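You operate a simulated robot arm through the tools that you are given. There is no shell and no other tool. Be economical: measure what you need, move in short steps, check, and stop when the job is done.

Carry out the task below with a simulated robot arm. There is one attempt and no reset: what you move stays moved.

## Task
Stack the yellow pouch that says "G707" from the top of the box table on top of the yellow pouch marked "S230". Take the sample carton that says "J752" from the top of the box table and leave it on top of the brown small carton of spares. Turn the yellow dial of the grease box to 6. Push the drawer of the narrow cabinet shut. Take the teal grease can and leave it on the purple pouch. Open the middle drawer of the tall steel cabinet, put the blue scrub pad in the inside of the middle drawer of the tall steel cabinet, then shut the drawer. Press the nine key three times. Open the left drawer of the press table. The order is free. Set down upright: sample carton.

The check looks at the end state, three seconds after you hand in, the way a careful person would. Anything else that was tipped, shoved, dropped, spilled or broken makes it a failure.

## Robot
A 7-joint arm with a two-finger parallel gripper on a trunk, on a base that drives. Base frame: it is fixed to the floor where the robot stands at the start and does not move with it; the origin is under the middle of the robot, x ahead of it, y to its left, z up; the surface under the hand at the start is at about z = 0.86. Readings come in m, degrees, newtons and seconds.
With the tool pointing down near the work surface it reaches from about 0.28 to 0.72 m from the robot's upright axis, wherever it stands. Its first joint turns from -166.0 to 166.0 degrees. Places, roughly: blue scrub pad (10x8x4 cm) [-1.1, -3.4, 0.8]; drawer of the narrow cabinet [0, -2.2, 0.6]; inside of the middle drawer of the tall steel cabi [0.6, 1.2, 0.4]; left drawer of the press table [-1.7, -6.3, 0.7]; middle drawer of the tall steel cabinet [0.5, 1.2, 0.4]; nine key [0.6, -4.3, 1.1]; purple pouch (12x6x3 cm) [0.2, -5.7, 0.8]; sample carton [0.5, 0, 1]; small carton of spares [0.75, 0, 1]; teal grease can [-1.25, -2.5, 1.25]; yellow dial of the grease box [0.3, -2, 0.9]; yellow pouch [0.75, 0.25, 0.75]. Payload 1.57 kg.
The TCP is the grasp point between the finger pads, 0.03 m short of the fingertips. In the tool frame z runs along the fingers and y along their closing line. Largest opening 0.08 m; finger width 0.017, thickness 0.012; the body of the gripper, 0.04 by 0.082 m, starts 0.08 m behind the TCP.
Orientation is told as [roll, pitch, yaw] about the base's x, y, z axes, in that order, counted from this pose: with the fingers straight down and closing along the base's y, the tool's x points along the base's -x, its y along +y and its z along -z.

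## Interface
- The arm moves only by the tool drive_tool. Its argument "targets" is text: rows parted by semicolons, each of 7 numbers parted by spaces: the shift along the tool's x, y, z in units of 500 mm (1.0 is 500 mm), then the turn, a rotation vector about the tool's x, y, z in units of 180 degrees (1.0 is 180 degrees), then the finger opening in m, from 0 to 0.08. In form: dx dy dz wx wy wz grip; .... A call has 1 to 10 rows; each row is the pose to reach, as a shift and turn from the pose commanded when the call began, along the tool's axes at that moment. A call with a number of a shift or a turn outside -1 to 1 is refused whole. Rows are played at 5 a second. More than 0.05 m and 8.6 degrees between two rows, or a gripper value outside its range, and nothing of the call is played. Where a pose cannot be reached the arm comes as near as it can. A force on the tool above 40 N (or 10 N above the force at the start of the call, whichever is more), or a blocked arm, ends the call early, and 0.2 s more pass. The fingers move at their own pace (about 0.072 m/s each) and stop on an object; they squeeze with about 24 N. The grip force told is the motor's: it shows also when the fingers shut on nothing. Time passes only in rows, and 0.2 s behind the last, so rows that repeat a pose let the fingers close. The reply holds the time, the measured pose of the TCP, the force on the tool along the base axes, the opening and the grip force, in the units named above and with some noise, with the torque about the TCP (base axes, N m) and any sound that the robot's microphone picked up.
- Cameras (640 x 400 px; columns grow to the right, rows downward): "scene" is now at [0.0005, 0.1478, 1.5824]; the picture's right is [0.06, -1.00, 0.00], its down [-0.72, -0.04, -0.69] and it looks along [0.69, 0.04, -0.72] (base axes); focal length 293 px, centre (320, 200). "wrist" rides on the gripper at [0.072, -0.007, -0.122] in the tool frame; the picture's right is [0.09, 1.00, 0.00], its down [-0.84, 0.08, -0.54] and it looks along [-0.54, 0.05, 0.84] (tool axes); focal length 238 px, centre (320, 200).
- camera(camera): a new picture of that camera. It takes no simulated time.
- raise_lower(by): slides the trunk up (or, below 0, down) by that many m; the arm and the scene camera ride with it, the base frame stays. It gives what a move gives, with no picture.
- steer(legs): drives the robot by 1 to 6 legs, each [ahead, left, turn to the left] in m, m and degrees, along the robot's own axes; the way and the turn of a leg run together, so that a leg with both is an arc; at most 1.5 m and 180 degrees a leg. The arm and the cameras ride along, it lands a little off, and it stops where it bumps. It gives what a move gives.
- aim_head(pan, tilt): turns the head with the scene camera to pan (to the left, within 86 degrees either way) and tilt (down, from -29 to 69), counted from straight ahead of the robot. It gives what a move gives.
- locate(camera, pixels): for up to 12 pixels [column, row] of the newest picture of that camera ("zoom" is the newest enlarged one), the place [x, y, z] in the base frame of the surface seen there, good to about 0.002 m. It takes no simulated time.
- close_up(camera, box): a new picture of the part [left, top, right, bottom] of that camera's present view, enlarged. It takes no simulated time.
- close_job(): hands the job in; it is judged then, once.

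Work in short steps. Measure before you move; look again where a grasp or a placing could have gone wrong, and mend it. You have 138 turns and 162 pictures in all, those below and enlarged ones among them. Open the gripper and draw the arm clear of the work before you hand the job in, unless the task says otherwise.

The tools are called after ">>>" as a command line: name --argument value ..., lists and objects as JSON in quotes. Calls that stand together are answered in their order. drive_tool: Moves the arm, as the interface text tells. Its arguments: {"type":"object","properties":{"targets":{"type":"string"}},"required":["targets"]} The other tools are called the same way: raise_lower (by) slides the trunk up or down; steer (legs) drives the base; aim_head (pan, tilt) turns the head that bears the scene camera; camera (camera) takes a picture; locate (camera, pixels) gives the place of the surface under pixels of a picture; close_up (camera, box) takes an enlarged picture of a part of a camera's view; close_job () hands the job in.

At the start:

```text
clock: 0.0
ee_pos: [0.3927, 0.1082, 1.274]
tcp_rot: [-0.1, 0.0, 0.0]
force: [0.3, 0.4, -0.4]
torque: [-0.01, -0.01, -0.02]
finger_gap: 0.0801
finger_force: 0.0
trunk travel left (down, up): [-0.4, 0.08]
robot x, y, heading: [0.0041, -0.0018, 0.2]
head pan, tilt: [3.5, 46.2]
```

scene: 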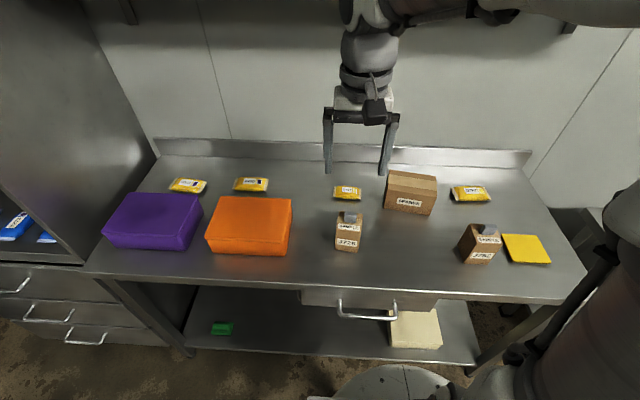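
wrist: 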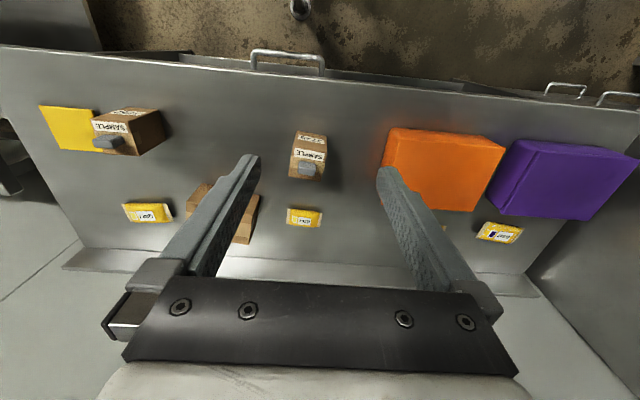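

The table has several yellow pouches and two sample cartons; I'll enlarge the views to read the labels.

>>> close_up --camera "scene" --box '[150, 160, 350, 285]'

>>> close_up --camera "scene" --box '[320, 150, 560, 300]'

```text
3.20 times, centred on (250, 222) of scene
```

zoom: 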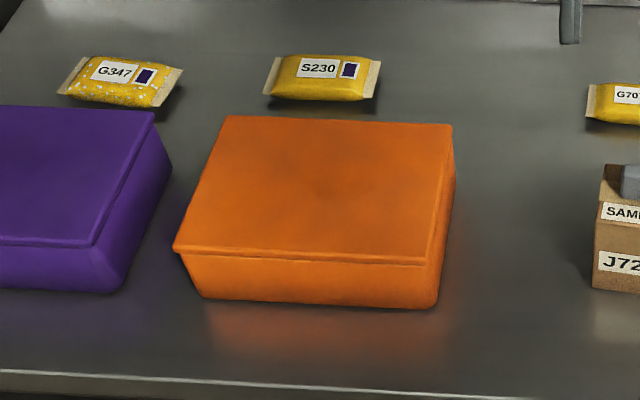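

```text
2.67 times, centred on (440, 225) of scene
```

zoom: 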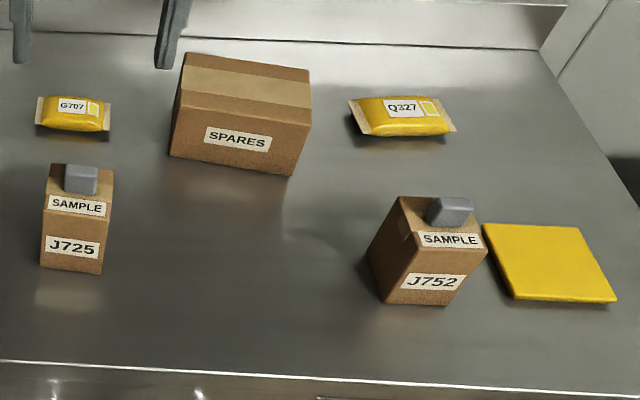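

J752 is the right-hand carton, G707 the middle pouch, S230 the one behind the orange box. I measure them.

>>> locate --camera "zoom" --pixels '[[40, 112], [107, 117], [72, 103], [75, 120], [405, 205], [449, 212], [430, 240], [475, 235], [390, 298], [250, 85], [180, 90], [310, 110]]'

>>> locate --camera "scene" --pixels '[[235, 184], [267, 185], [251, 181], [250, 187], [388, 188], [435, 193], [391, 172], [437, 179], [458, 253], [471, 226], [485, 228], [500, 240]]'

>>> close_up --camera "wrist" --box '[80, 90, 340, 252]'

```text
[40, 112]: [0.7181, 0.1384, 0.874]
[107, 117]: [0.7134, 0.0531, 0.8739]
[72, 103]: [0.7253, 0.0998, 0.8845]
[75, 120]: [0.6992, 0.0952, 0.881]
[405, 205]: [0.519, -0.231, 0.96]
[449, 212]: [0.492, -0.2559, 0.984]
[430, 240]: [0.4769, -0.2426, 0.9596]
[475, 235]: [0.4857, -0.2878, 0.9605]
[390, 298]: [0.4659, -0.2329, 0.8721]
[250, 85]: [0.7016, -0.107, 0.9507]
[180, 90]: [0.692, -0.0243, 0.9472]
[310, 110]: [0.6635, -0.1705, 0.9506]
```

```text
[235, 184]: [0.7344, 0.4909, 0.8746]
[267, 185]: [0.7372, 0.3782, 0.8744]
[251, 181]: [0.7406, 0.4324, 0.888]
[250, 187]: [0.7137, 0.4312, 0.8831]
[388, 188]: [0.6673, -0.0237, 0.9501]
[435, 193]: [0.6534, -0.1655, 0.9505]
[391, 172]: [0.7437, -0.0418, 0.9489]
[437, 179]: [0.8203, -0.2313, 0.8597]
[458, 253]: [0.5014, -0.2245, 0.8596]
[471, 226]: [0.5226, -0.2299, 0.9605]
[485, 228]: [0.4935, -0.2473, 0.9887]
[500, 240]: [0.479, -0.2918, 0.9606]
```

```text
2.46 times, centred on (210, 171) of wrist
```

zoom: 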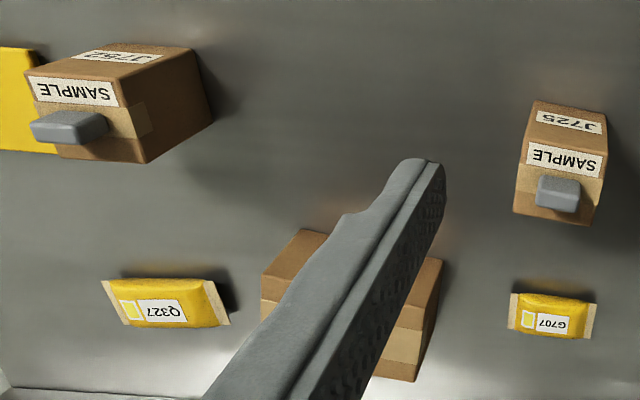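

I measure the carton's top corners and knob in the wrist enlargement, plus the pouches.

>>> locate --camera "zoom" --pixels '[[30, 76], [118, 104], [145, 158], [62, 150], [40, 125], [100, 125], [75, 118], [510, 315], [592, 320], [550, 300], [550, 335], [205, 100]]'

>>> close_up --camera "scene" --box '[440, 200, 560, 275]'

```text
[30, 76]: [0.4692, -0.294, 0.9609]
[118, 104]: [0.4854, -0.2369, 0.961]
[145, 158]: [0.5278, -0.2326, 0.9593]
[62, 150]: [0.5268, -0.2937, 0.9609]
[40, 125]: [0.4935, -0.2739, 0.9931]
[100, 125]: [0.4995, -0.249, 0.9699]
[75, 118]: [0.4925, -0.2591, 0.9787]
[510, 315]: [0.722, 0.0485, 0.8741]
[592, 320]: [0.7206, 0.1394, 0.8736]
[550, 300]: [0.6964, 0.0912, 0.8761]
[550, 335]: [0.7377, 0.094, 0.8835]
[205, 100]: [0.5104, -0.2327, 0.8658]
```

```text
5.33 times, centred on (500, 238) of scene
```

zoom: 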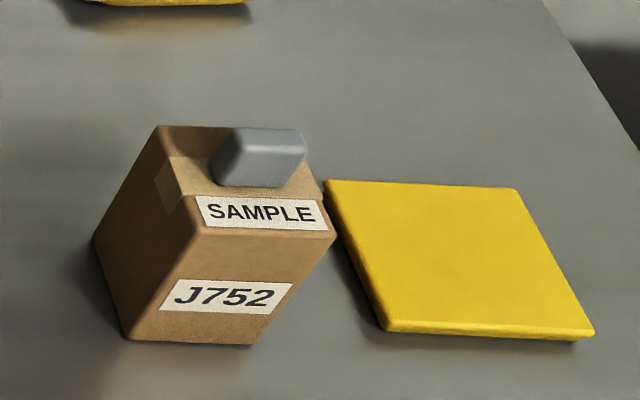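

>>> locate --camera "zoom" --pixels '[[162, 130], [200, 232], [330, 233], [316, 165], [130, 338], [250, 340], [240, 132], [302, 135], [275, 183], [218, 183], [332, 185], [385, 325]]'

```text
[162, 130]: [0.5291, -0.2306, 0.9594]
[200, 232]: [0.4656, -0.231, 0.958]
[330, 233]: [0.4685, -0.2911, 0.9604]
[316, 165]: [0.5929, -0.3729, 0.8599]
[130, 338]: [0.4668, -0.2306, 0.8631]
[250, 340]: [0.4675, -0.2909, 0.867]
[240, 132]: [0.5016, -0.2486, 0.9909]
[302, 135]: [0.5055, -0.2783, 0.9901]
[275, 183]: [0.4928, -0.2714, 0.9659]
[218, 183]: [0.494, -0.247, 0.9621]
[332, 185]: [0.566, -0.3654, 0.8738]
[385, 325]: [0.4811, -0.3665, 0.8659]
```

Carton J752 is axis-aligned: x 0.466–0.529, y −0.292–−0.231, top 0.960. I move above it at z 1.10.

>>> drive_tool --targets "-0.0233 -0.0823 0.0387 0 0 0 0.08; -0.0466 -0.1646 0.0774 0 0 0 0.08; -0.0699 -0.2469 0.1161 0 0 0 0.08; -0.0932 -0.3292 0.1548 0 0 0 0.08; -0.1165 -0.4115 0.1935 0 0 0 0.08; -0.1398 -0.4938 0.2322 0 0 0 0.08; -0.1631 -0.5761 0.2709 0 0 0 0.08; -0.1864 -0.6584 0.3096 0 0 0 0.08; -0.2097 -0.7407 0.348 0 0 0 0.08; -0.2097 -0.7407 0.348 0 0 0 0.08"

>>> camera --camera "wrist"

>>> camera --camera "scene"

```text
clock: 2.2
ee_pos: [0.4971, -0.263, 1.1015]
tcp_rot: [-0.1, 0.1, 0.0]
force: [-0.1, -0.6, -0.1]
torque: [0.03, 0.01, 0.0]
finger_gap: 0.0799
finger_force: 0.1
trunk travel left (down, up): [-0.4, 0.08]
robot x, y, heading: [-0.0025, 0.0007, 0.0]
head pan, tilt: [3.5, 46.2]
```

```text
155 pictures are left
```

wrist: 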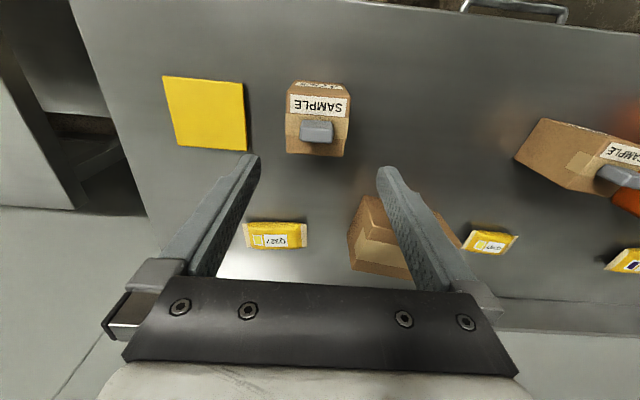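

```text
154 pictures are left
```

scene: 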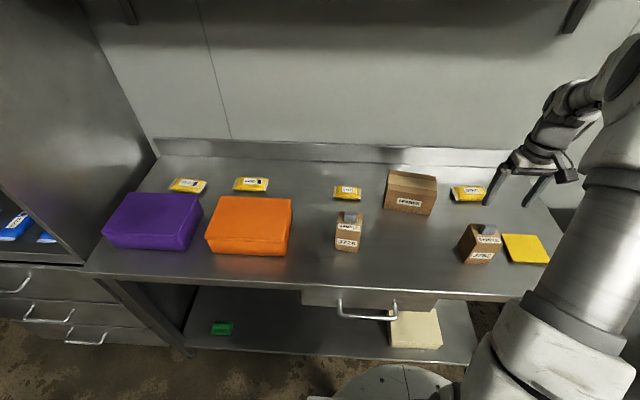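

The carton sits between the fingers (knob at 317,131). I verify its edges before descending.

>>> locate --camera "wrist" --pixels '[[288, 120], [348, 120], [300, 138], [332, 135], [317, 152], [289, 150], [344, 152], [362, 265], [412, 272], [352, 235], [370, 200], [435, 218]]'

>>> close_up --camera "wrist" --box '[330, 180, 490, 280]'

```text
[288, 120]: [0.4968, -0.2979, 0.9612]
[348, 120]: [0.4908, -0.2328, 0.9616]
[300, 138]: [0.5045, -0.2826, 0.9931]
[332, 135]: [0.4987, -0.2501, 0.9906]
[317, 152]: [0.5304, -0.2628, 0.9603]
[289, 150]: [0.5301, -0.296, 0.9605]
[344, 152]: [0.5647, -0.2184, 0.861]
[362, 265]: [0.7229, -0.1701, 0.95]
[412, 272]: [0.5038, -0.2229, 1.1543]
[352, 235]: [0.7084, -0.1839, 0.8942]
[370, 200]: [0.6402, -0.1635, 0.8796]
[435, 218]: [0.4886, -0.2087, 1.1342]
```

```text
4.00 times, centred on (410, 230) of wrist
```

zoom: 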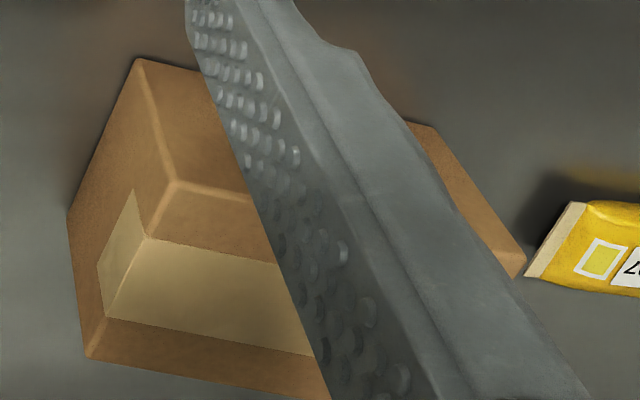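

Aligned. Descend 0.156 m and close on the carton's body.

>>> drive_tool --targets "0 0 0.08 0 0 0 0.08; 0 -0.002 0.16 0 0 0 0.08; 0 -0.002 0.24 0 0 0 0.08; 0 -0.002 0.31 0 0 0 0.08; 0 -0.002 0.31 0 0 0 0.08; 0 -0.002 0.31 0 0 0 0.04; 0 -0.002 0.31 0 0 0 0.04; 0 -0.002 0.31 0 0 0 0.04"

>>> locate --camera "zoom" --pixels '[[170, 182], [92, 353], [148, 238], [520, 270], [430, 125], [320, 390]]'

```text
clock: 4.0
ee_pos: [0.4944, -0.2631, 0.9455]
tcp_rot: [0.0, 0.0, 0.0]
force: [-0.4, -0.2, 0.1]
torque: [0.01, 0.01, 0.02]
finger_gap: 0.0678
finger_force: 24.1
trunk travel left (down, up): [-0.4, 0.08]
robot x, y, heading: [0.0019, -0.0034, -0.2]
head pan, tilt: [3.5, 46.2]
```

```text
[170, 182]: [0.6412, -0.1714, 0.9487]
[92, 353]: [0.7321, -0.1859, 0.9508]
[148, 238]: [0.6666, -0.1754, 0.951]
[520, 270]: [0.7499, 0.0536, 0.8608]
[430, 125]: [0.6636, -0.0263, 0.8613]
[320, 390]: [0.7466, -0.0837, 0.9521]
```

Gripped (gap 0.068). Lift and carry over the spares carton (centre ≈ 0.700, −0.105, top 0.951).

>>> drive_tool --targets "0 0 -0.08 0 0 0 0.04; 0 0 -0.16 0 0 0 0.04; 0 0 -0.24 0 0 0 0.04; 0 0 -0.3 0 0 0 0.04; -0.0676 0.0527 -0.3 0 0 0 0.04; -0.1352 0.1053 -0.3 0 0 0 0.04; -0.2028 0.158 -0.3 0 0 0 0.04; -0.2704 0.2107 -0.3 0 0 0 0.04; -0.338 0.2633 -0.3 0 0 0 0.04; -0.4056 0.316 -0.3 0 0 0 0.04"

>>> camera --camera "scene"

>>> camera --camera "wrist"

```text
clock: 6.2
ee_pos: [0.6997, -0.101, 1.0941]
tcp_rot: [0.0, 0.1, 0.1]
force: [0.8, 0.1, -1.7]
torque: [-0.01, -0.01, 0.02]
finger_gap: 0.0677
finger_force: 24.2
trunk travel left (down, up): [-0.4, 0.08]
robot x, y, heading: [-0.0011, 0.001, 0.1]
head pan, tilt: [3.5, 46.2]
```

```text
152 pictures are left
```

scene: 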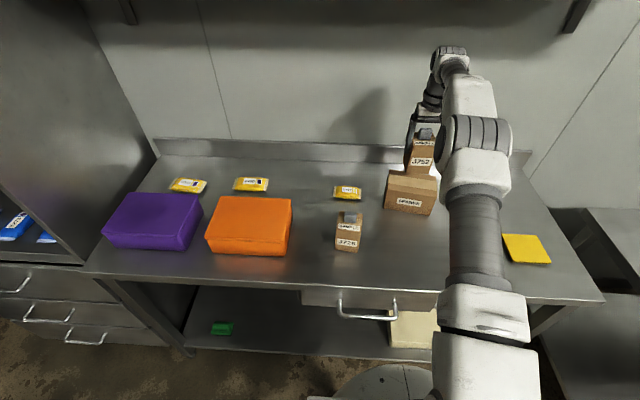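

```text
151 pictures are left
```

wrist: 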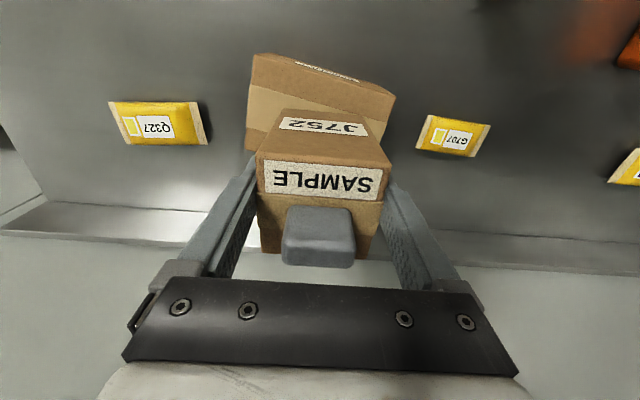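

Carton above the spares box. Lower about 0.057 m and watch the force.

>>> drive_tool --targets "0 -0.006 0.06 0 0 0 0.04; 0 -0.006 0.1 0 0 0 0.04; 0 -0.006 0.114 0 0 0 0.04; 0 -0.006 0.114 0 0 0 0.04"

>>> close_up --camera "scene" --box '[360, 110, 480, 230]'

```text
clock: 7.2
ee_pos: [0.6994, -0.1058, 1.0365]
tcp_rot: [0.1, 0.1, 0.0]
force: [0.5, 0.0, -1.2]
torque: [0.0, 0.0, 0.01]
finger_gap: 0.0673
finger_force: 23.3
trunk travel left (down, up): [-0.4, 0.08]
robot x, y, heading: [0.0001, -0.0026, -0.1]
head pan, tilt: [3.5, 46.2]
```

```text
3.33 times, centred on (420, 170) of scene
```

zoom: 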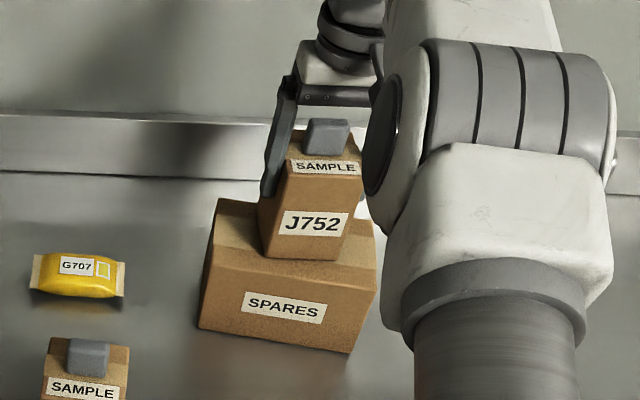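

No contact yet (force −1.2 N is only weight). Lower by 1 mm steps.

>>> drive_tool --targets "0 0 0.002 0 0 0 0.04; 0 0 0.004 0 0 0 0.04; 0 0 0.004 0 0 0 0.04"

```text
clock: 8.0
ee_pos: [0.6998, -0.1082, 1.0355]
tcp_rot: [0.0, 0.0, 0.0]
force: [0.6, 0.1, -1.1]
torque: [0.0, 0.05, -0.01]
finger_gap: 0.0676
finger_force: 24.1
trunk travel left (down, up): [-0.4, 0.08]
robot x, y, heading: [0.0009, 0.0007, 0.0]
head pan, tilt: [3.5, 46.2]
```

Still only weight; continue down 2 mm.

>>> drive_tool --targets "0 0 0.002 0 0 0 0.04; 0 0 0.004 0 0 0 0.04; 0 0 0.004 0 0 0 0.04"

```text
clock: 8.8
ee_pos: [0.7, -0.1069, 1.0346]
tcp_rot: [-0.2, -0.1, 0.0]
force: [-3.4, -2.2, 10.9]
torque: [-0.02, 0.46, 0.05]
finger_gap: 0.0675
finger_force: 24.6
trunk travel left (down, up): [-0.4, 0.08]
robot x, y, heading: [-0.0014, -0.0007, -0.1]
head pan, tilt: [3.5, 46.2]
```

Contact (+11 N). Open slowly and withdraw straight up.

>>> drive_tool --targets "0 0 -0.002 0 0 0 0.04; 0 0 -0.002 0 0 0 0.08; 0 0 -0.002 0 0 0 0.08; 0 0 -0.06 0 0 0 0.08; 0 0 -0.14 0 0 0 0.08; 0 0 -0.22 0 0 0 0.08; 0 0 -0.28 0 0 0 0.08"

>>> camera --camera "wrist"

>>> camera --camera "scene"

```text
clock: 10.4
ee_pos: [0.6921, -0.1075, 1.1702]
tcp_rot: [0.0, 0.0, 0.0]
force: [-0.5, 0.1, -0.6]
torque: [0.01, -0.01, 0.0]
finger_gap: 0.0802
finger_force: 0.0
out of reach, approached as far as the arm can: row 7
trunk travel left (down, up): [-0.4, 0.08]
robot x, y, heading: [0.0015, 0.0011, -0.1]
head pan, tilt: [3.5, 46.2]
```

```text
149 pictures are left
```

wrist: 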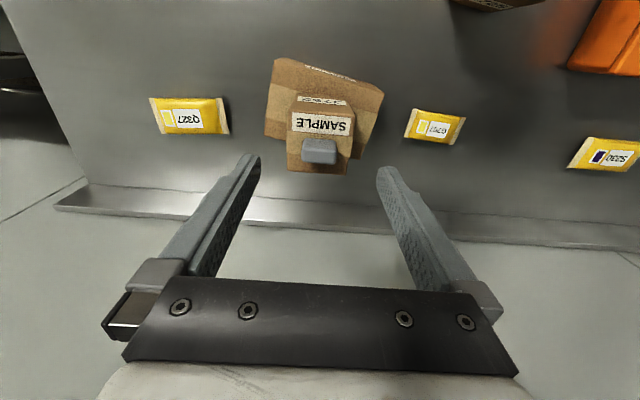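

```text
148 pictures are left
```

scene: 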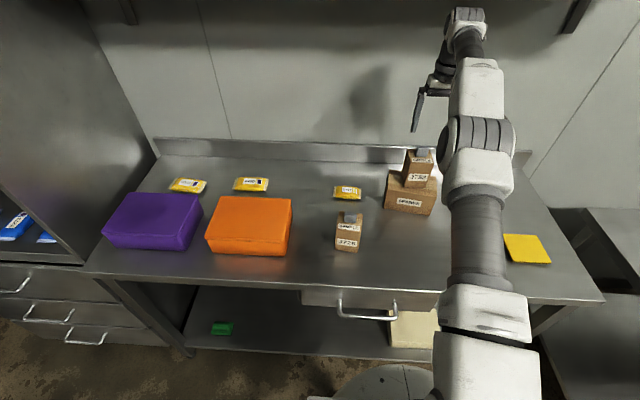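

J752 now stands on the spares box. Check clearance in front for driving closer, and measure G707 and S230 from here.

>>> locate --camera "scene" --pixels '[[230, 287], [400, 295], [368, 318], [380, 365], [420, 340], [440, 372]]'

>>> locate --camera "wrist" --pixels '[[405, 123], [464, 131], [436, 109], [432, 142], [434, 126], [570, 153], [638, 157], [604, 138], [602, 170], [600, 154], [318, 150]]'

```text
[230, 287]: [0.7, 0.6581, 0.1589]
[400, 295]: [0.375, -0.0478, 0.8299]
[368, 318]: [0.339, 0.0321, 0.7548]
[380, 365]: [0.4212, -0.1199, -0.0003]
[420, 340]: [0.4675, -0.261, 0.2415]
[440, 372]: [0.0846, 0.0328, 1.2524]
```

```text
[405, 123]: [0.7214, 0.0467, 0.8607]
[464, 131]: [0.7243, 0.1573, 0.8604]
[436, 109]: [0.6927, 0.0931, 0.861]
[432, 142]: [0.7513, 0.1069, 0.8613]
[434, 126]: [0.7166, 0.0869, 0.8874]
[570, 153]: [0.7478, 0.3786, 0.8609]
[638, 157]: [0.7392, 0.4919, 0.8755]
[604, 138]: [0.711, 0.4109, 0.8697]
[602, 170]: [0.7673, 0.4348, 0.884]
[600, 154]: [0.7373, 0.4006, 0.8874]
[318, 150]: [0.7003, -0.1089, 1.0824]
```

Drive left 0.1 m so G707 comes well within reach.

>>> steer --legs '[[0, 0.1, 0]]'

>>> drive_tool --targets "0 0.04 0 0 0 0.045 0.08; 0 0.08 0 0 0 0.09 0.08; 0 0.12 0 0 0 0.135 0.08; 0 0.16 0 0 0 0.18 0.08; 0 0.19 0 0 0 0.225 0.08; 0 0.19 0 0 0 0.27 0.08; 0 0.19 0 0 0 0.315 0.08; 0 0.19 0 0 0 0.36 0.08; 0 0.19 0 0 0 0.405 0.08; 0 0.19 0 0 0 0.45 0.08"

```text
clock: 11.8
ee_pos: [0.6917, -0.0085, 1.1686]
tcp_rot: [0.0, 0.0, 0.1]
force: [-0.5, 0.1, 0.6]
torque: [0.0, 0.01, 0.0]
finger_gap: 0.0799
finger_force: 0.1
trunk travel left (down, up): [-0.4, 0.08]
robot x, y, heading: [0.0031, 0.0968, 0.0]
head pan, tilt: [3.5, 46.2]
```

```text
clock: 14.0
ee_pos: [0.6923, 0.0864, 1.1697]
tcp_rot: [0.0, 0.0, -81.2]
force: [0.9, 0.5, -0.5]
torque: [-0.03, 0.0, -0.03]
finger_gap: 0.0799
finger_force: 0.2
trunk travel left (down, up): [-0.4, 0.08]
robot x, y, heading: [0.0017, 0.0961, 0.0]
head pan, tilt: [3.5, 46.2]
```

Finish the turn and look at the pouch with the wrist camera.

>>> drive_tool --targets "0 0 0.05 0 0 0.046 0.08; 0 0 0.1 0 0 0.048 0.08; 0 0 0.18 0 0 0.048 0.08; 0 0 0.18 0 0 0.048 0.08"

>>> camera --camera "wrist"

```text
clock: 15.0
ee_pos: [0.69, 0.0874, 1.0792]
tcp_rot: [-0.1, 0.0, -89.5]
force: [0.3, 0.1, -1.0]
torque: [-0.01, 0.01, 0.0]
finger_gap: 0.08
finger_force: 0.0
trunk travel left (down, up): [-0.4, 0.08]
robot x, y, heading: [-0.0005, 0.0989, 0.3]
head pan, tilt: [3.5, 46.2]
```

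```text
147 pictures are left
```

wrist: 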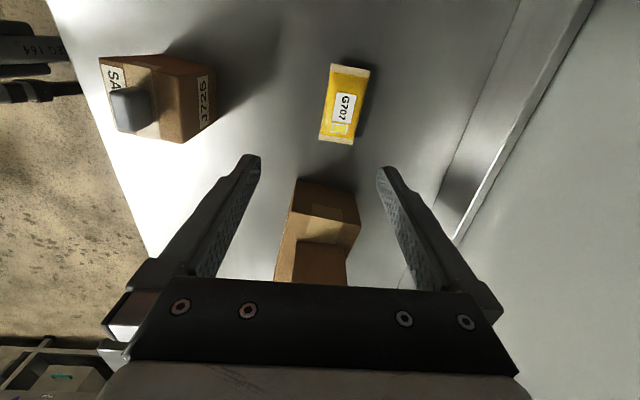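

>>> locate --camera "wrist" --pixels '[[350, 67], [335, 141], [326, 107], [362, 107], [343, 103], [330, 80], [368, 85], [322, 130], [355, 128], [420, 100]]'

>>> close_up --camera "wrist" --box '[290, 50, 410, 160]'

```text
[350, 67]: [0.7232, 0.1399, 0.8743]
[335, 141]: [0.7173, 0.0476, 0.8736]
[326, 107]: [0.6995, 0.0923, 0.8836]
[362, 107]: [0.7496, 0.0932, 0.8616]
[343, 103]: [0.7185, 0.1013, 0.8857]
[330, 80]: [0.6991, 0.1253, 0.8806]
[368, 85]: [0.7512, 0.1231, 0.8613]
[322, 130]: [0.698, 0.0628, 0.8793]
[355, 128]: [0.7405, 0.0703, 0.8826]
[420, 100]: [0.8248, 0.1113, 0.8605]
```

```text
3.64 times, centred on (350, 105) of wrist
```

zoom: 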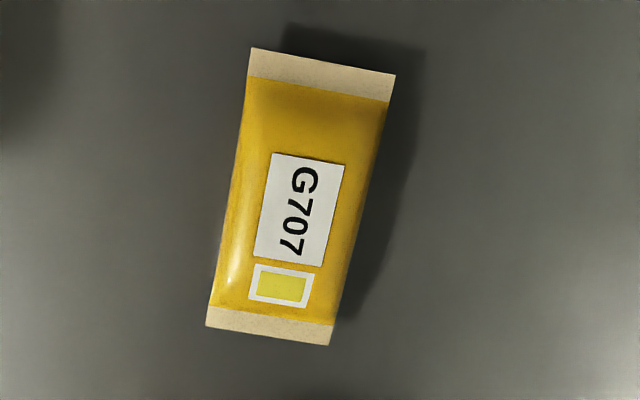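

G707 centre (0.720, 0.094), turned ~3.5°. Descend to z 0.894 and close.

>>> drive_tool --targets "0.013 0.06 0.06 0 0 0.02 0.08; 0.013 0.06 0.14 0 0 0.02 0.08; 0.013 0.06 0.22 0 0 0.02 0.08; 0.013 0.06 0.3 0 0 0.02 0.08; 0.013 0.06 0.35 0 0 0.02 0.08; 0.013 0.06 0.37 0 0 0.02 0.08; 0.013 0.06 0.37 0 0 0.02 0.02; 0.013 0.06 0.37 0 0 0.02 0.02; 0.013 0.06 0.37 0 0 0.02 0.02; 0.013 0.06 0.37 0 0 0.02 0.02"

>>> camera --camera "wrist"

```text
clock: 17.2
ee_pos: [0.7144, 0.0947, 0.8956]
tcp_rot: [-0.1, 0.0, -93.2]
force: [0.2, -0.4, 0.5]
torque: [-0.05, 0.0, -0.02]
finger_gap: 0.0495
finger_force: 24.1
out of reach, approached as far as the arm can: row 1, 2, 5, 6, 7, 8, 9, 10
trunk travel left (down, up): [-0.4, 0.08]
robot x, y, heading: [-0.0026, 0.0971, 0.0]
head pan, tilt: [3.5, 46.2]
```

```text
145 pictures are left
```

wrist: 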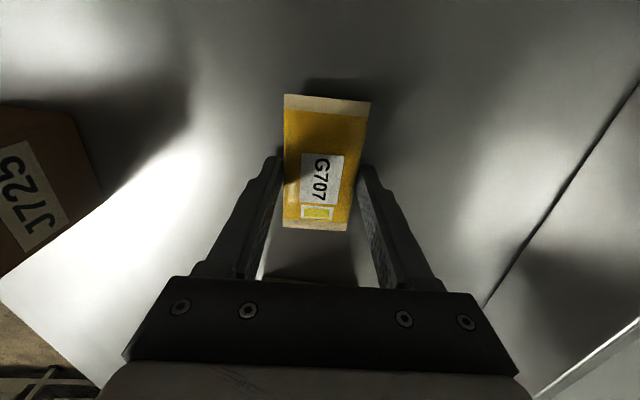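

Pouch gripped (0.0495). Lift and pull back a bit, then look down at the base clearance.

>>> drive_tool --targets "0 0 -0.06 0 0 0 0.02; 0 -0.04 -0.12 0 0 0 0.02; 0 -0.08 -0.2 0 0 0 0.02; 0 -0.12 -0.28 0 0 0 0.02; 0 -0.14 -0.36 0 0 0 0.02; 0 -0.14 -0.4 0 0 0 0.02"

>>> aim_head --pan 0 --tilt 69

>>> camera --camera "scene"

```text
clock: 18.6
ee_pos: [0.7122, 0.0979, 1.1039]
tcp_rot: [0.0, 0.0, -93.2]
force: [0.7, -0.1, -0.6]
torque: [-0.04, 0.03, 0.02]
finger_gap: 0.0491
finger_force: 24.0
out of reach, approached as far as the arm can: row 2, 3, 4, 5, 6
trunk travel left (down, up): [-0.4, 0.08]
robot x, y, heading: [-0.0023, 0.1, 0.2]
head pan, tilt: [3.5, 46.2]
```

```text
clock: 19.5
ee_pos: [0.7121, 0.0986, 1.103]
tcp_rot: [-0.1, 0.0, -93.2]
force: [-0.4, 0.1, -0.2]
torque: [-0.04, -0.02, 0.02]
finger_gap: 0.0491
finger_force: 24.0
trunk travel left (down, up): [-0.4, 0.08]
robot x, y, heading: [-0.0003, 0.0983, 0.3]
head pan, tilt: [0.0, 68.8]
```

```text
144 pictures are left
```

scene: 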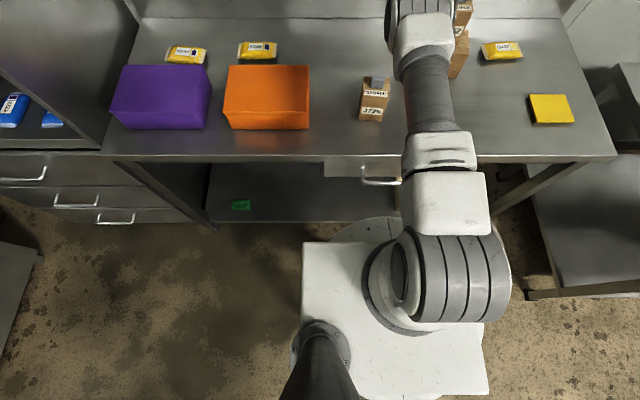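

The arm stalled on the pull-back; I'll check the base clearance and try retracting again from here.

>>> locate --camera "scene" --pixels '[[340, 218], [310, 245], [390, 217], [240, 205], [260, 157], [380, 183], [290, 222], [315, 300], [330, 250]]'

>>> drive_tool --targets "0 -0.04 0 0 0 0 0.02; 0 -0.08 0 0 0 0 0.02; 0 -0.12 0 0 0 0 0.02; 0 -0.12 0 0 0 0 0.02"

```text
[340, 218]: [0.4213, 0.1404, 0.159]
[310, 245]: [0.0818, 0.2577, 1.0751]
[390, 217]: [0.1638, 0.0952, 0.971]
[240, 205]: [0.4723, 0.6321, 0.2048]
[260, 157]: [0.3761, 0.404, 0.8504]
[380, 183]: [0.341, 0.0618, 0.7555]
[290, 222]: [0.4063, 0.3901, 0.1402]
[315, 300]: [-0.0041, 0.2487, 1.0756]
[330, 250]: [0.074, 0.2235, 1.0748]
```

```text
clock: 20.5
ee_pos: [0.7118, 0.1041, 1.1087]
tcp_rot: [-0.1, 0.0, -93.3]
force: [-0.9, -0.4, 0.0]
torque: [-0.02, 0.02, 0.0]
finger_gap: 0.049
finger_force: 24.2
out of reach, approached as far as the arm can: row 1, 2, 3, 4
trunk travel left (down, up): [-0.4, 0.08]
robot x, y, heading: [-0.0023, 0.0976, -0.1]
head pan, tilt: [0.0, 68.8]
```

Likely a wrist joint limit at yaw −93. Unwind the yaw a little while pulling back.

>>> drive_tool --targets "0 0 0 0 0 -0.04 0.02; 0 0 0 0 0 -0.08 0.02; 0 -0.04 0 0 0 -0.12 0.02; 0 -0.08 0 0 0 -0.12 0.02; 0 -0.12 0 0 0 -0.12 0.02"

```text
clock: 21.7
ee_pos: [0.709, 0.1049, 1.1198]
tcp_rot: [0.0, -0.1, -71.5]
force: [0.2, -0.3, 0.2]
torque: [-0.01, 0.02, -0.04]
finger_gap: 0.0491
finger_force: 23.6
out of reach, approached as far as the arm can: row 3, 4, 5
trunk travel left (down, up): [-0.4, 0.08]
robot x, y, heading: [-0.0001, 0.0986, 0.0]
head pan, tilt: [0.0, 68.8]
```

Probably a straight-elbow singularity. Go down to z≈0.98 where reach is greater, then retract.

>>> drive_tool --targets "0 0 0.08 0 0 0 0.02; 0 0 0.16 0 0 0 0.02; 0 0 0.24 0 0 0 0.02; 0 -0.06 0.28 0 0 0 0.02; 0.02 -0.12 0.28 0 0 0 0.02; 0.04 -0.18 0.28 0 0 0 0.02; 0.04 -0.18 0.28 0 0 0 0.02"

```text
clock: 23.3
ee_pos: [0.7197, 0.0976, 0.978]
tcp_rot: [-0.1, 0.0, -71.6]
force: [0.2, 0.3, -0.9]
torque: [0.02, 0.01, 0.0]
finger_gap: 0.0487
finger_force: 23.8
out of reach, approached as far as the arm can: row 1, 2, 3, 4, 5, 6, 7
trunk travel left (down, up): [-0.4, 0.08]
robot x, y, heading: [-0.0006, 0.1014, 0.1]
head pan, tilt: [0.0, 68.8]
```

Earlier (0.72, 0.094, 0.925) was reported reachable, so I go to that height first and see whether the elbow unlocks.

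>>> drive_tool --targets "0 0 0.04 0 0 0 0.02; 0 -0.01 0.08 0 0 0 0.02; 0 -0.01 0.1 0 0 0 0.02; 0 -0.02 0.1 0 0 0 0.02; 0 -0.03 0.1 0 0 0 0.02; 0 -0.04 0.1 0 0 0 0.02; 0 -0.05 0.1 0 0 0 0.02; 0 -0.06 0.1 0 0 0 0.02"

>>> camera --camera "scene"

```text
clock: 25.1
ee_pos: [0.7175, 0.0828, 0.9217]
tcp_rot: [0.0, 0.0, -71.7]
force: [-0.1, 0.3, -1.3]
torque: [0.02, 0.07, 0.03]
finger_gap: 0.0492
finger_force: 24.1
out of reach, approached as far as the arm can: row 4, 5, 6, 7, 8
trunk travel left (down, up): [-0.4, 0.08]
robot x, y, heading: [0.0019, 0.0981, 0.1]
head pan, tilt: [0.0, 68.8]
```

```text
143 pictures are left
```

scene: 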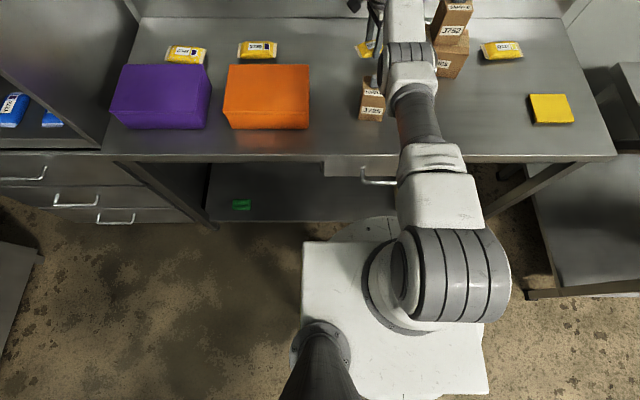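

Moving downward bends the elbow the allowed way, so I go up first, then descend and retract at the same time.

>>> drive_tool --targets "0.02 0.006 -0.09 0 0 0 0.02; 0.04 0.012 -0.18 0 0 0 0.02; 0.057 0.019 -0.27 0 0 0 0.02; 0.057 0.019 -0.36 0 0 0 0.02; 0.057 0.019 -0.43 0 0 0 0.02; 0.076 -0.038 -0.37 0 0 0 0.02; 0.095 -0.095 -0.31 0 0 0 0.02; 0.114 -0.152 -0.25 0 0 0 0.02; 0.133 -0.209 -0.25 0 0 0 0.02; 0.133 -0.209 -0.25 0 0 0 0.02"

```text
clock: 27.3
ee_pos: [0.7177, 0.1164, 1.0608]
tcp_rot: [-0.1, 0.1, -71.6]
force: [-0.5, 0.5, -0.2]
torque: [0.03, 0.01, -0.03]
finger_gap: 0.0489
finger_force: 23.7
out of reach, approached as far as the arm can: row 2, 4, 5, 6, 7, 8, 9, 10
trunk travel left (down, up): [-0.4, 0.08]
robot x, y, heading: [0.0004, 0.098, -0.1]
head pan, tilt: [0.0, 68.8]
```

Still locked; I unwind the yaw toward 0, the orientation in which the arm moved freely earlier.

>>> drive_tool --targets "0 0 0 0 0 -0.045 0.02; 0 0 0 0 0 -0.09 0.02; 0 0 0 0 0 -0.135 0.02; 0 0 0 0 0 -0.18 0.02; 0 0 0 0 0 -0.225 0.02; 0 0 0 0 0 -0.27 0.02; 0 0 0 0 0 -0.315 0.02; 0 0 0 0 0 -0.36 0.02; 0 0 0 0 0 -0.398 0.02; 0 0 0 0 0 -0.398 0.02"

>>> drive_tool --targets "0.06 0 0 0 0 0 0.02; 0.12 0 0.0 0 0 0 0.02; 0.2 0 0 0 0 0 0.02; 0.2 0 0 0 0 0 0.02"

```text
clock: 29.5
ee_pos: [0.7184, 0.1154, 1.0548]
tcp_rot: [0.0, 0.0, 0.2]
force: [0.1, 0.6, -1.6]
torque: [-0.03, -0.03, 0.0]
finger_gap: 0.049
finger_force: 24.0
trunk travel left (down, up): [-0.4, 0.08]
robot x, y, heading: [0.0014, 0.0983, 0.1]
head pan, tilt: [0.0, 68.8]
```

```text
clock: 30.5
ee_pos: [0.7177, 0.1164, 1.064]
tcp_rot: [0.0, 0.1, 0.1]
force: [-0.6, -0.4, -0.4]
torque: [-0.01, 0.01, 0.03]
finger_gap: 0.0492
finger_force: 23.7
out of reach, approached as far as the arm can: row 1, 2, 3, 4
trunk travel left (down, up): [-0.4, 0.08]
robot x, y, heading: [0.0004, 0.0996, -0.1]
head pan, tilt: [0.0, 68.8]
```

The arm sits on its straight-elbow sphere. I climb along the sphere (z up, x in), which should let a later straight descent bend the elbow.

>>> drive_tool --targets "0.01 0 -0.09 0 0 0 0.02; 0.02 0 -0.18 0 0 0 0.02; 0.04 0 -0.27 0 0 0 0.02; 0.08 0 -0.35 0 0 0 0.02; 0.13 0 -0.43 0 0 0 0.02; 0.19 0 -0.5 0 0 0 0.02; 0.25 0 -0.57 0 0 0 0.02; 0.32 0 -0.62 0 0 0 0.02; 0.32 0 -0.62 0 0 0 0.02"

>>> aim_head --pan -5 --tilt 30

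>>> camera --camera "scene"

```text
clock: 32.1
ee_pos: [0.6164, 0.1212, 1.2562]
tcp_rot: [-4.0, 7.4, 1.6]
force: [-0.2, -0.7, -1.4]
torque: [-0.03, 0.04, 0.02]
finger_gap: 0.0493
finger_force: 23.9
out of reach, approached as far as the arm can: row 3, 5, 6
trunk travel left (down, up): [-0.4, 0.08]
robot x, y, heading: [0.0009, 0.0978, -0.3]
head pan, tilt: [0.0, 68.8]
stopped in row 8: the arm was blocked; the commanded pose is now the measured one
```

```text
clock: 33.2
ee_pos: [0.6165, 0.1199, 1.2572]
tcp_rot: [-4.2, 7.2, 1.4]
force: [0.0, 0.7, -1.2]
torque: [-0.03, -0.02, 0.02]
finger_gap: 0.049
finger_force: 23.7
trunk travel left (down, up): [-0.4, 0.08]
robot x, y, heading: [0.0007, 0.0953, -0.2]
head pan, tilt: [-5.0, 30.0]
```

```text
142 pictures are left
```

scene: 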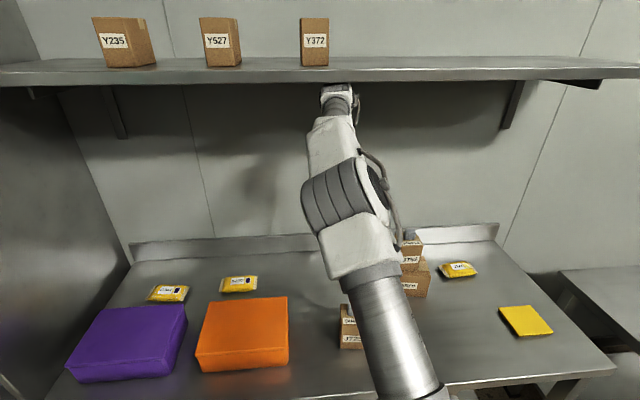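

The arm has unlocked, but the wrist touched the wall shelf. Pull straight back toward the robot and slightly down.

>>> drive_tool --targets "0.04 0 0.02 0 0 0 0.02; 0.1 0 0.04 0 0 0 0.02; 0.18 0 0.06 0 0 0 0.02; 0.26 0 0.08 0 0 0 0.02; 0.32 0 0.1 0 0 0 0.02; 0.32 0 0.1 0 0 0 0.02"

>>> camera --camera "scene"

```text
clock: 34.6
ee_pos: [0.451, 0.1093, 1.2365]
tcp_rot: [-4.1, 5.7, 1.6]
force: [-0.5, -1.5, 0.4]
torque: [0.0, 0.0, -0.02]
finger_gap: 0.0491
finger_force: 24.2
trunk travel left (down, up): [-0.4, 0.08]
robot x, y, heading: [0.0033, 0.0927, -0.5]
head pan, tilt: [-5.0, 30.0]
```

```text
141 pictures are left
```

scene: 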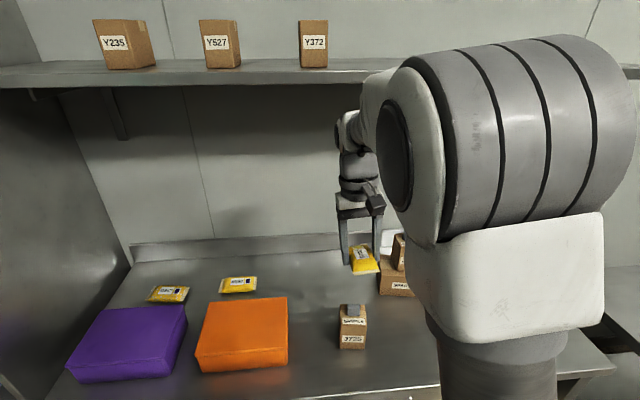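

Unlocked, shelf boxes unmoved. Drive left beside S230 and a little forward, then level the tool.

>>> steer --legs '[[0, 0.31, 0.4]]'

>>> steer --legs '[[0.06, 0, 0]]'

>>> drive_tool --targets "0 0 0 -0.0228 -0.0317 0.0089 0.02; 0 0 0 -0.0228 -0.0317 0.0089 0.02"

```text
clock: 37.5
ee_pos: [0.4517, 0.4176, 1.2373]
tcp_rot: [-4.2, 5.8, 1.8]
force: [0.1, 0.7, 0.1]
torque: [0.01, 0.0, -0.02]
finger_gap: 0.0493
finger_force: 24.1
trunk travel left (down, up): [-0.4, 0.08]
robot x, y, heading: [0.0033, 0.4024, -0.7]
head pan, tilt: [-5.0, 30.0]
```

```text
clock: 38.5
ee_pos: [0.5089, 0.4167, 1.236]
tcp_rot: [-4.1, 5.8, 1.7]
force: [-0.6, -1.2, -0.7]
torque: [0.03, -0.01, -0.03]
finger_gap: 0.0488
finger_force: 24.2
trunk travel left (down, up): [-0.4, 0.08]
robot x, y, heading: [0.056, 0.4056, -0.3]
head pan, tilt: [-5.0, 30.0]
```

```text
clock: 39.1
ee_pos: [0.5101, 0.4161, 1.2369]
tcp_rot: [-0.1, 0.0, 0.3]
force: [-0.6, -0.6, -0.8]
torque: [0.02, -0.02, -0.01]
finger_gap: 0.0491
finger_force: 23.5
trunk travel left (down, up): [-0.4, 0.08]
robot x, y, heading: [0.0599, 0.4013, -0.1]
head pan, tilt: [-5.0, 30.0]
```

Now turn the tool by −85° while advancing over the table toward S230.

>>> drive_tool --targets "-0.03 0 0.026 0 0 0.047 0.02; -0.06 0 0.052 0 0 0.094 0.02; -0.09 0 0.078 0 0 0.141 0.02; -0.12 0 0.104 0 0 0.188 0.02; -0.15 0 0.13 0 0 0.235 0.02; -0.18 0 0.156 0 0 0.282 0.02; -0.21 0 0.182 0 0 0.329 0.02; -0.24 0 0.208 0 0 0.376 0.02; -0.27 0 0.234 0 0 0.423 0.02; -0.3 0 0.26 0 0 0.47 0.02"

>>> camera --camera "wrist"

>>> camera --camera "scene"

```text
clock: 41.3
ee_pos: [0.6609, 0.4161, 1.1062]
tcp_rot: [-0.1, 0.0, -84.4]
force: [-0.2, -0.7, -0.8]
torque: [-0.03, -0.01, 0.0]
finger_gap: 0.0491
finger_force: 24.5
trunk travel left (down, up): [-0.4, 0.08]
robot x, y, heading: [0.0593, 0.4002, -0.1]
head pan, tilt: [-5.0, 30.0]
```

```text
140 pictures are left
```

wrist: 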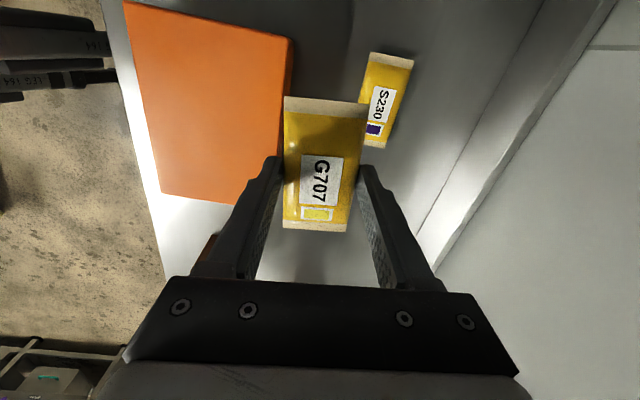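

```text
139 pictures are left
```

scene: 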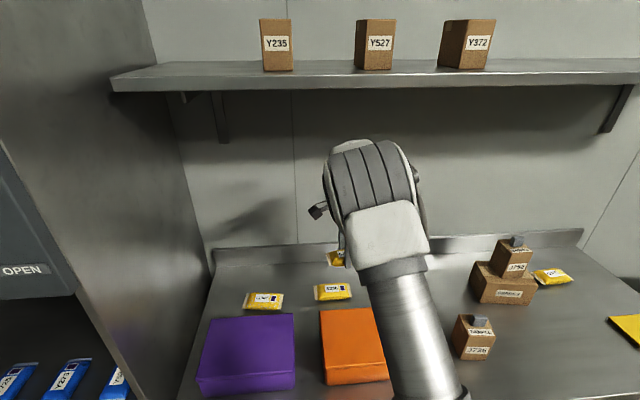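

Measure S230's outline from the wrist view.

>>> locate --camera "wrist" --pixels '[[392, 56], [375, 146], [408, 85], [380, 100], [395, 100], [372, 70], [390, 65], [325, 100], [316, 226], [322, 165]]'

>>> close_up --camera "wrist" --box '[280, 40, 440, 240]'

```text
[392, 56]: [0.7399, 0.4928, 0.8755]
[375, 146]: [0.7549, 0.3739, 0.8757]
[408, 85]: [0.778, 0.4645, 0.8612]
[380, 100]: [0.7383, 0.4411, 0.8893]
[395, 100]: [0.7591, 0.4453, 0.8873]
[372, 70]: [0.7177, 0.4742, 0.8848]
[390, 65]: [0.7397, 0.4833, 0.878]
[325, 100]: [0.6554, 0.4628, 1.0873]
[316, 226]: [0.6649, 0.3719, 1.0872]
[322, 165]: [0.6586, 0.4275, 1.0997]
```

```text
2.00 times, centred on (360, 140) of wrist
```

zoom: 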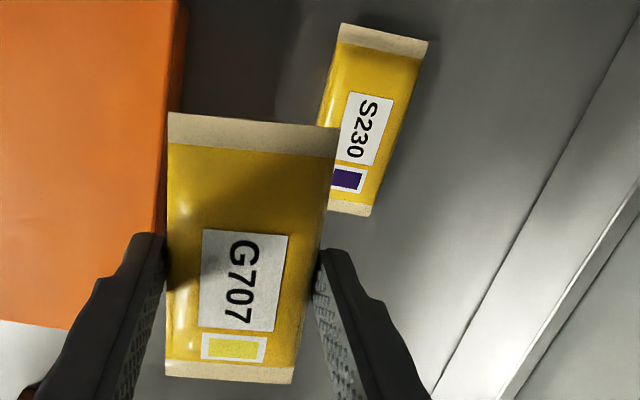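

S230 centre ≈ (0.741, 0.434), top 0.889. Move over it and lower to just above.

>>> drive_tool --targets "0.01 0.08 0 0 0 0.016 0.02; 0.02 0.163 0 0 0 0.016 0.02; 0.02 0.163 0.08 0 0 0.016 0.02; 0.02 0.163 0.16 0 0 0.016 0.02; 0.02 0.163 0.24 0 0 0.016 0.02; 0.02 0.163 0.32 0 0 0.016 0.02; 0.02 0.163 0.342 0 0 0.016 0.02; 0.02 0.163 0.342 0 0 0.016 0.02"

>>> camera --camera "wrist"

```text
clock: 43.1
ee_pos: [0.74, 0.4322, 0.9328]
tcp_rot: [-0.2, -0.3, -87.2]
force: [0.5, -0.2, -0.4]
torque: [-0.03, 0.03, -0.03]
finger_gap: 0.0491
finger_force: 24.1
trunk travel left (down, up): [-0.4, 0.08]
robot x, y, heading: [0.0598, 0.4054, -0.1]
head pan, tilt: [-5.0, 30.0]
```

```text
137 pictures are left
```

wrist: 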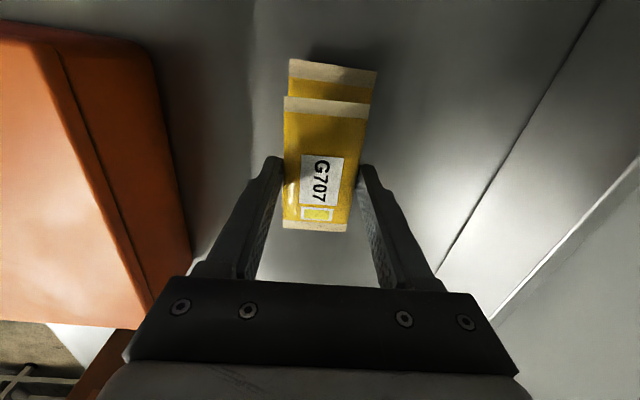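

Well aligned. Lower a few mm at a time until contact.

>>> drive_tool --targets "0 0 0.008 0 0 0 0.02; 0 0 0.014 0 0 0 0.02; 0 0 0.018 0 0 0 0.02; 0 0 0.018 0 0 0 0.02"

```text
clock: 44.1
ee_pos: [0.7403, 0.4343, 0.9248]
tcp_rot: [-0.1, 0.0, -87.2]
force: [0.1, 0.0, -0.8]
torque: [0.01, -0.03, -0.06]
finger_gap: 0.0489
finger_force: 24.0
trunk travel left (down, up): [-0.4, 0.08]
robot x, y, heading: [0.0627, 0.4055, -0.2]
head pan, tilt: [-5.0, 30.0]
```

>>> drive_tool --targets "0 0 0.002 0 0 0 0.02; 0 0 0.004 0 0 0 0.02; 0 0 0.004 0 0 0 0.02"

```text
clock: 44.9
ee_pos: [0.7378, 0.4342, 0.9247]
tcp_rot: [-0.1, 0.0, -87.2]
force: [0.2, -0.3, -0.8]
torque: [0.0, 0.01, 0.0]
finger_gap: 0.0492
finger_force: 24.4
trunk travel left (down, up): [-0.4, 0.08]
robot x, y, heading: [0.0606, 0.402, -0.1]
head pan, tilt: [-5.0, 30.0]
```

Still hanging free; another 2 mm.

>>> drive_tool --targets "0 0 0.002 0 0 0 0.02; 0 0 0.004 0 0 0 0.02; 0 0 0.006 0 0 0 0.02; 0 0 0.006 0 0 0 0.02"

```text
clock: 45.9
ee_pos: [0.7393, 0.4355, 0.921]
tcp_rot: [-0.1, -0.1, -87.2]
force: [0.4, 0.3, 0.0]
torque: [0.01, 0.01, 0.03]
finger_gap: 0.0488
finger_force: 24.2
trunk travel left (down, up): [-0.4, 0.08]
robot x, y, heading: [0.059, 0.4048, -0.1]
head pan, tilt: [-5.0, 30.0]
```

Close enough (≤2 mm); release and rise straight up.

>>> drive_tool --targets "0 0 0 0 0 0 0.055; 0 0 0 0 0 0 0.07; 0 0 0 0 0 0 0.07; 0 0 -0.06 0 0 0 0.07; 0 0 -0.14 0 0 0 0.07; 0 -0.06 -0.22 0 0 0 0.07; 0 -0.14 -0.28 0 0 0 0.07; 0 -0.14 -0.28 0 0 0 0.07"

>>> camera --camera "wrist"

```text
clock: 47.7
ee_pos: [0.6675, 0.4302, 1.064]
tcp_rot: [-0.1, -0.1, -87.2]
force: [-0.3, -0.9, 0.9]
torque: [-0.02, 0.0, 0.02]
finger_gap: 0.07
finger_force: 0.1
trunk travel left (down, up): [-0.4, 0.08]
robot x, y, heading: [0.0619, 0.4015, -0.2]
head pan, tilt: [-5.0, 30.0]
```

```text
136 pictures are left
```

wrist: 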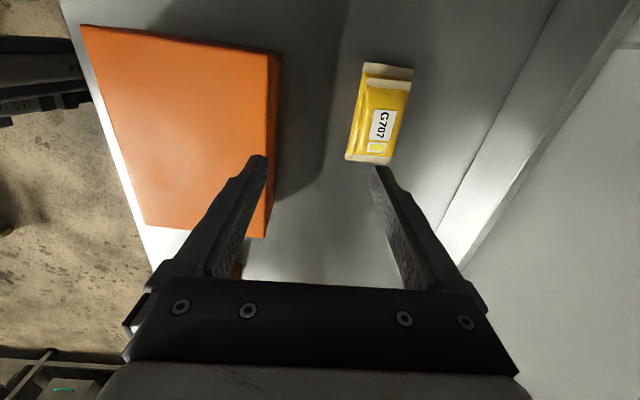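

G707 lies on S230. Retract the arm, unwinding the yaw, and look left at the steel cabinet.

>>> drive_tool --targets "0 -0.05 -0.026 0 0 -0.047 0.07; 0 -0.1 -0.052 0 0 -0.094 0.07; 0 -0.15 -0.078 0 0 -0.141 0.07; 0 -0.2 -0.104 0 0 -0.188 0.07; 0 -0.25 -0.13 0 0 -0.235 0.07; 0 -0.3 -0.156 0 0 -0.282 0.07; 0 -0.35 -0.182 0 0 -0.329 0.07; 0 -0.4 -0.208 0 0 -0.376 0.07; 0 -0.45 -0.234 0 0 -0.423 0.07; 0 -0.5 -0.26 0 0 -0.47 0.07"

>>> aim_head --pan 55 --tilt 45

>>> camera --camera "scene"

```text
clock: 49.9
ee_pos: [0.4215, 0.4211, 1.1944]
tcp_rot: [-0.1, -0.1, -2.4]
force: [0.0, -0.1, 0.5]
torque: [0.04, 0.03, 0.04]
finger_gap: 0.0697
finger_force: 0.0
trunk travel left (down, up): [-0.4, 0.08]
robot x, y, heading: [0.0576, 0.4021, -0.1]
head pan, tilt: [-5.0, 30.0]
```

```text
clock: 51.2
ee_pos: [0.422, 0.4219, 1.1936]
tcp_rot: [-0.1, 0.2, -2.6]
force: [0.0, 0.1, 0.7]
torque: [0.02, -0.02, 0.01]
finger_gap: 0.0699
finger_force: 0.0
trunk travel left (down, up): [-0.4, 0.08]
robot x, y, heading: [0.0629, 0.4038, -0.2]
head pan, tilt: [55.0, 45.0]
```

```text
135 pictures are left
```

scene: 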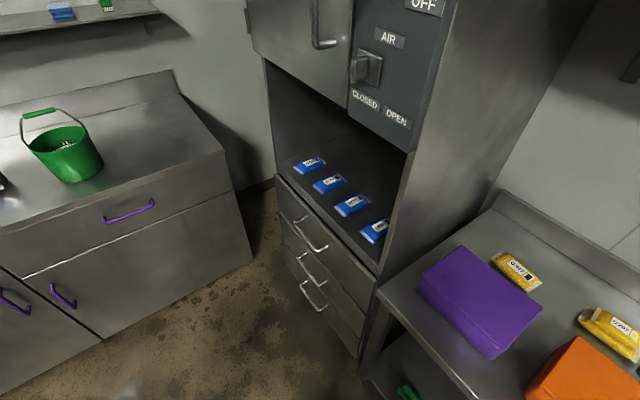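

The tall cabinet has three drawers (handles at ~(310,238), (305,268), (313,298)). Measure them.

>>> close_up --camera "scene" --box '[260, 170, 400, 350]'

>>> locate --camera "scene" --pixels '[[300, 218], [325, 250], [296, 257], [324, 284], [303, 285], [322, 308], [280, 180], [375, 280], [290, 250], [350, 345], [312, 271], [340, 250]]'

```text
2.22 times, centred on (330, 260) of scene
```

zoom: 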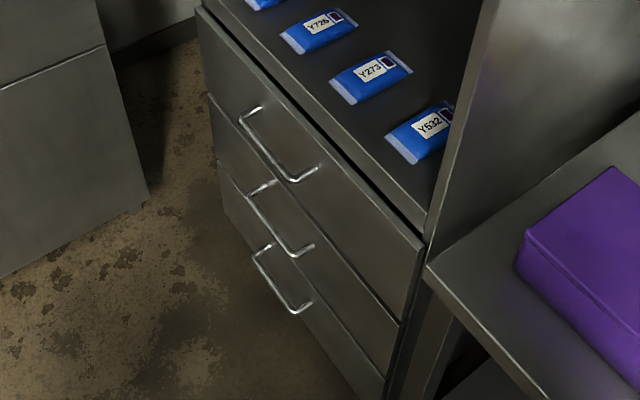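

```text
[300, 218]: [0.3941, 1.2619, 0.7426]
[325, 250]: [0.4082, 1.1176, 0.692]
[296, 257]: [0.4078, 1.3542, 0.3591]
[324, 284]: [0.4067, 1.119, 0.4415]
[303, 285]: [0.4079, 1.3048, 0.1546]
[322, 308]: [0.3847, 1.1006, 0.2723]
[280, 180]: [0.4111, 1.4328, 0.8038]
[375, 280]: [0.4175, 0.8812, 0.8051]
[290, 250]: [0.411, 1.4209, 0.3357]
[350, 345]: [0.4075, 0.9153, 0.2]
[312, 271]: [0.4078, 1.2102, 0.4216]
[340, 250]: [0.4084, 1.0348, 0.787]
```

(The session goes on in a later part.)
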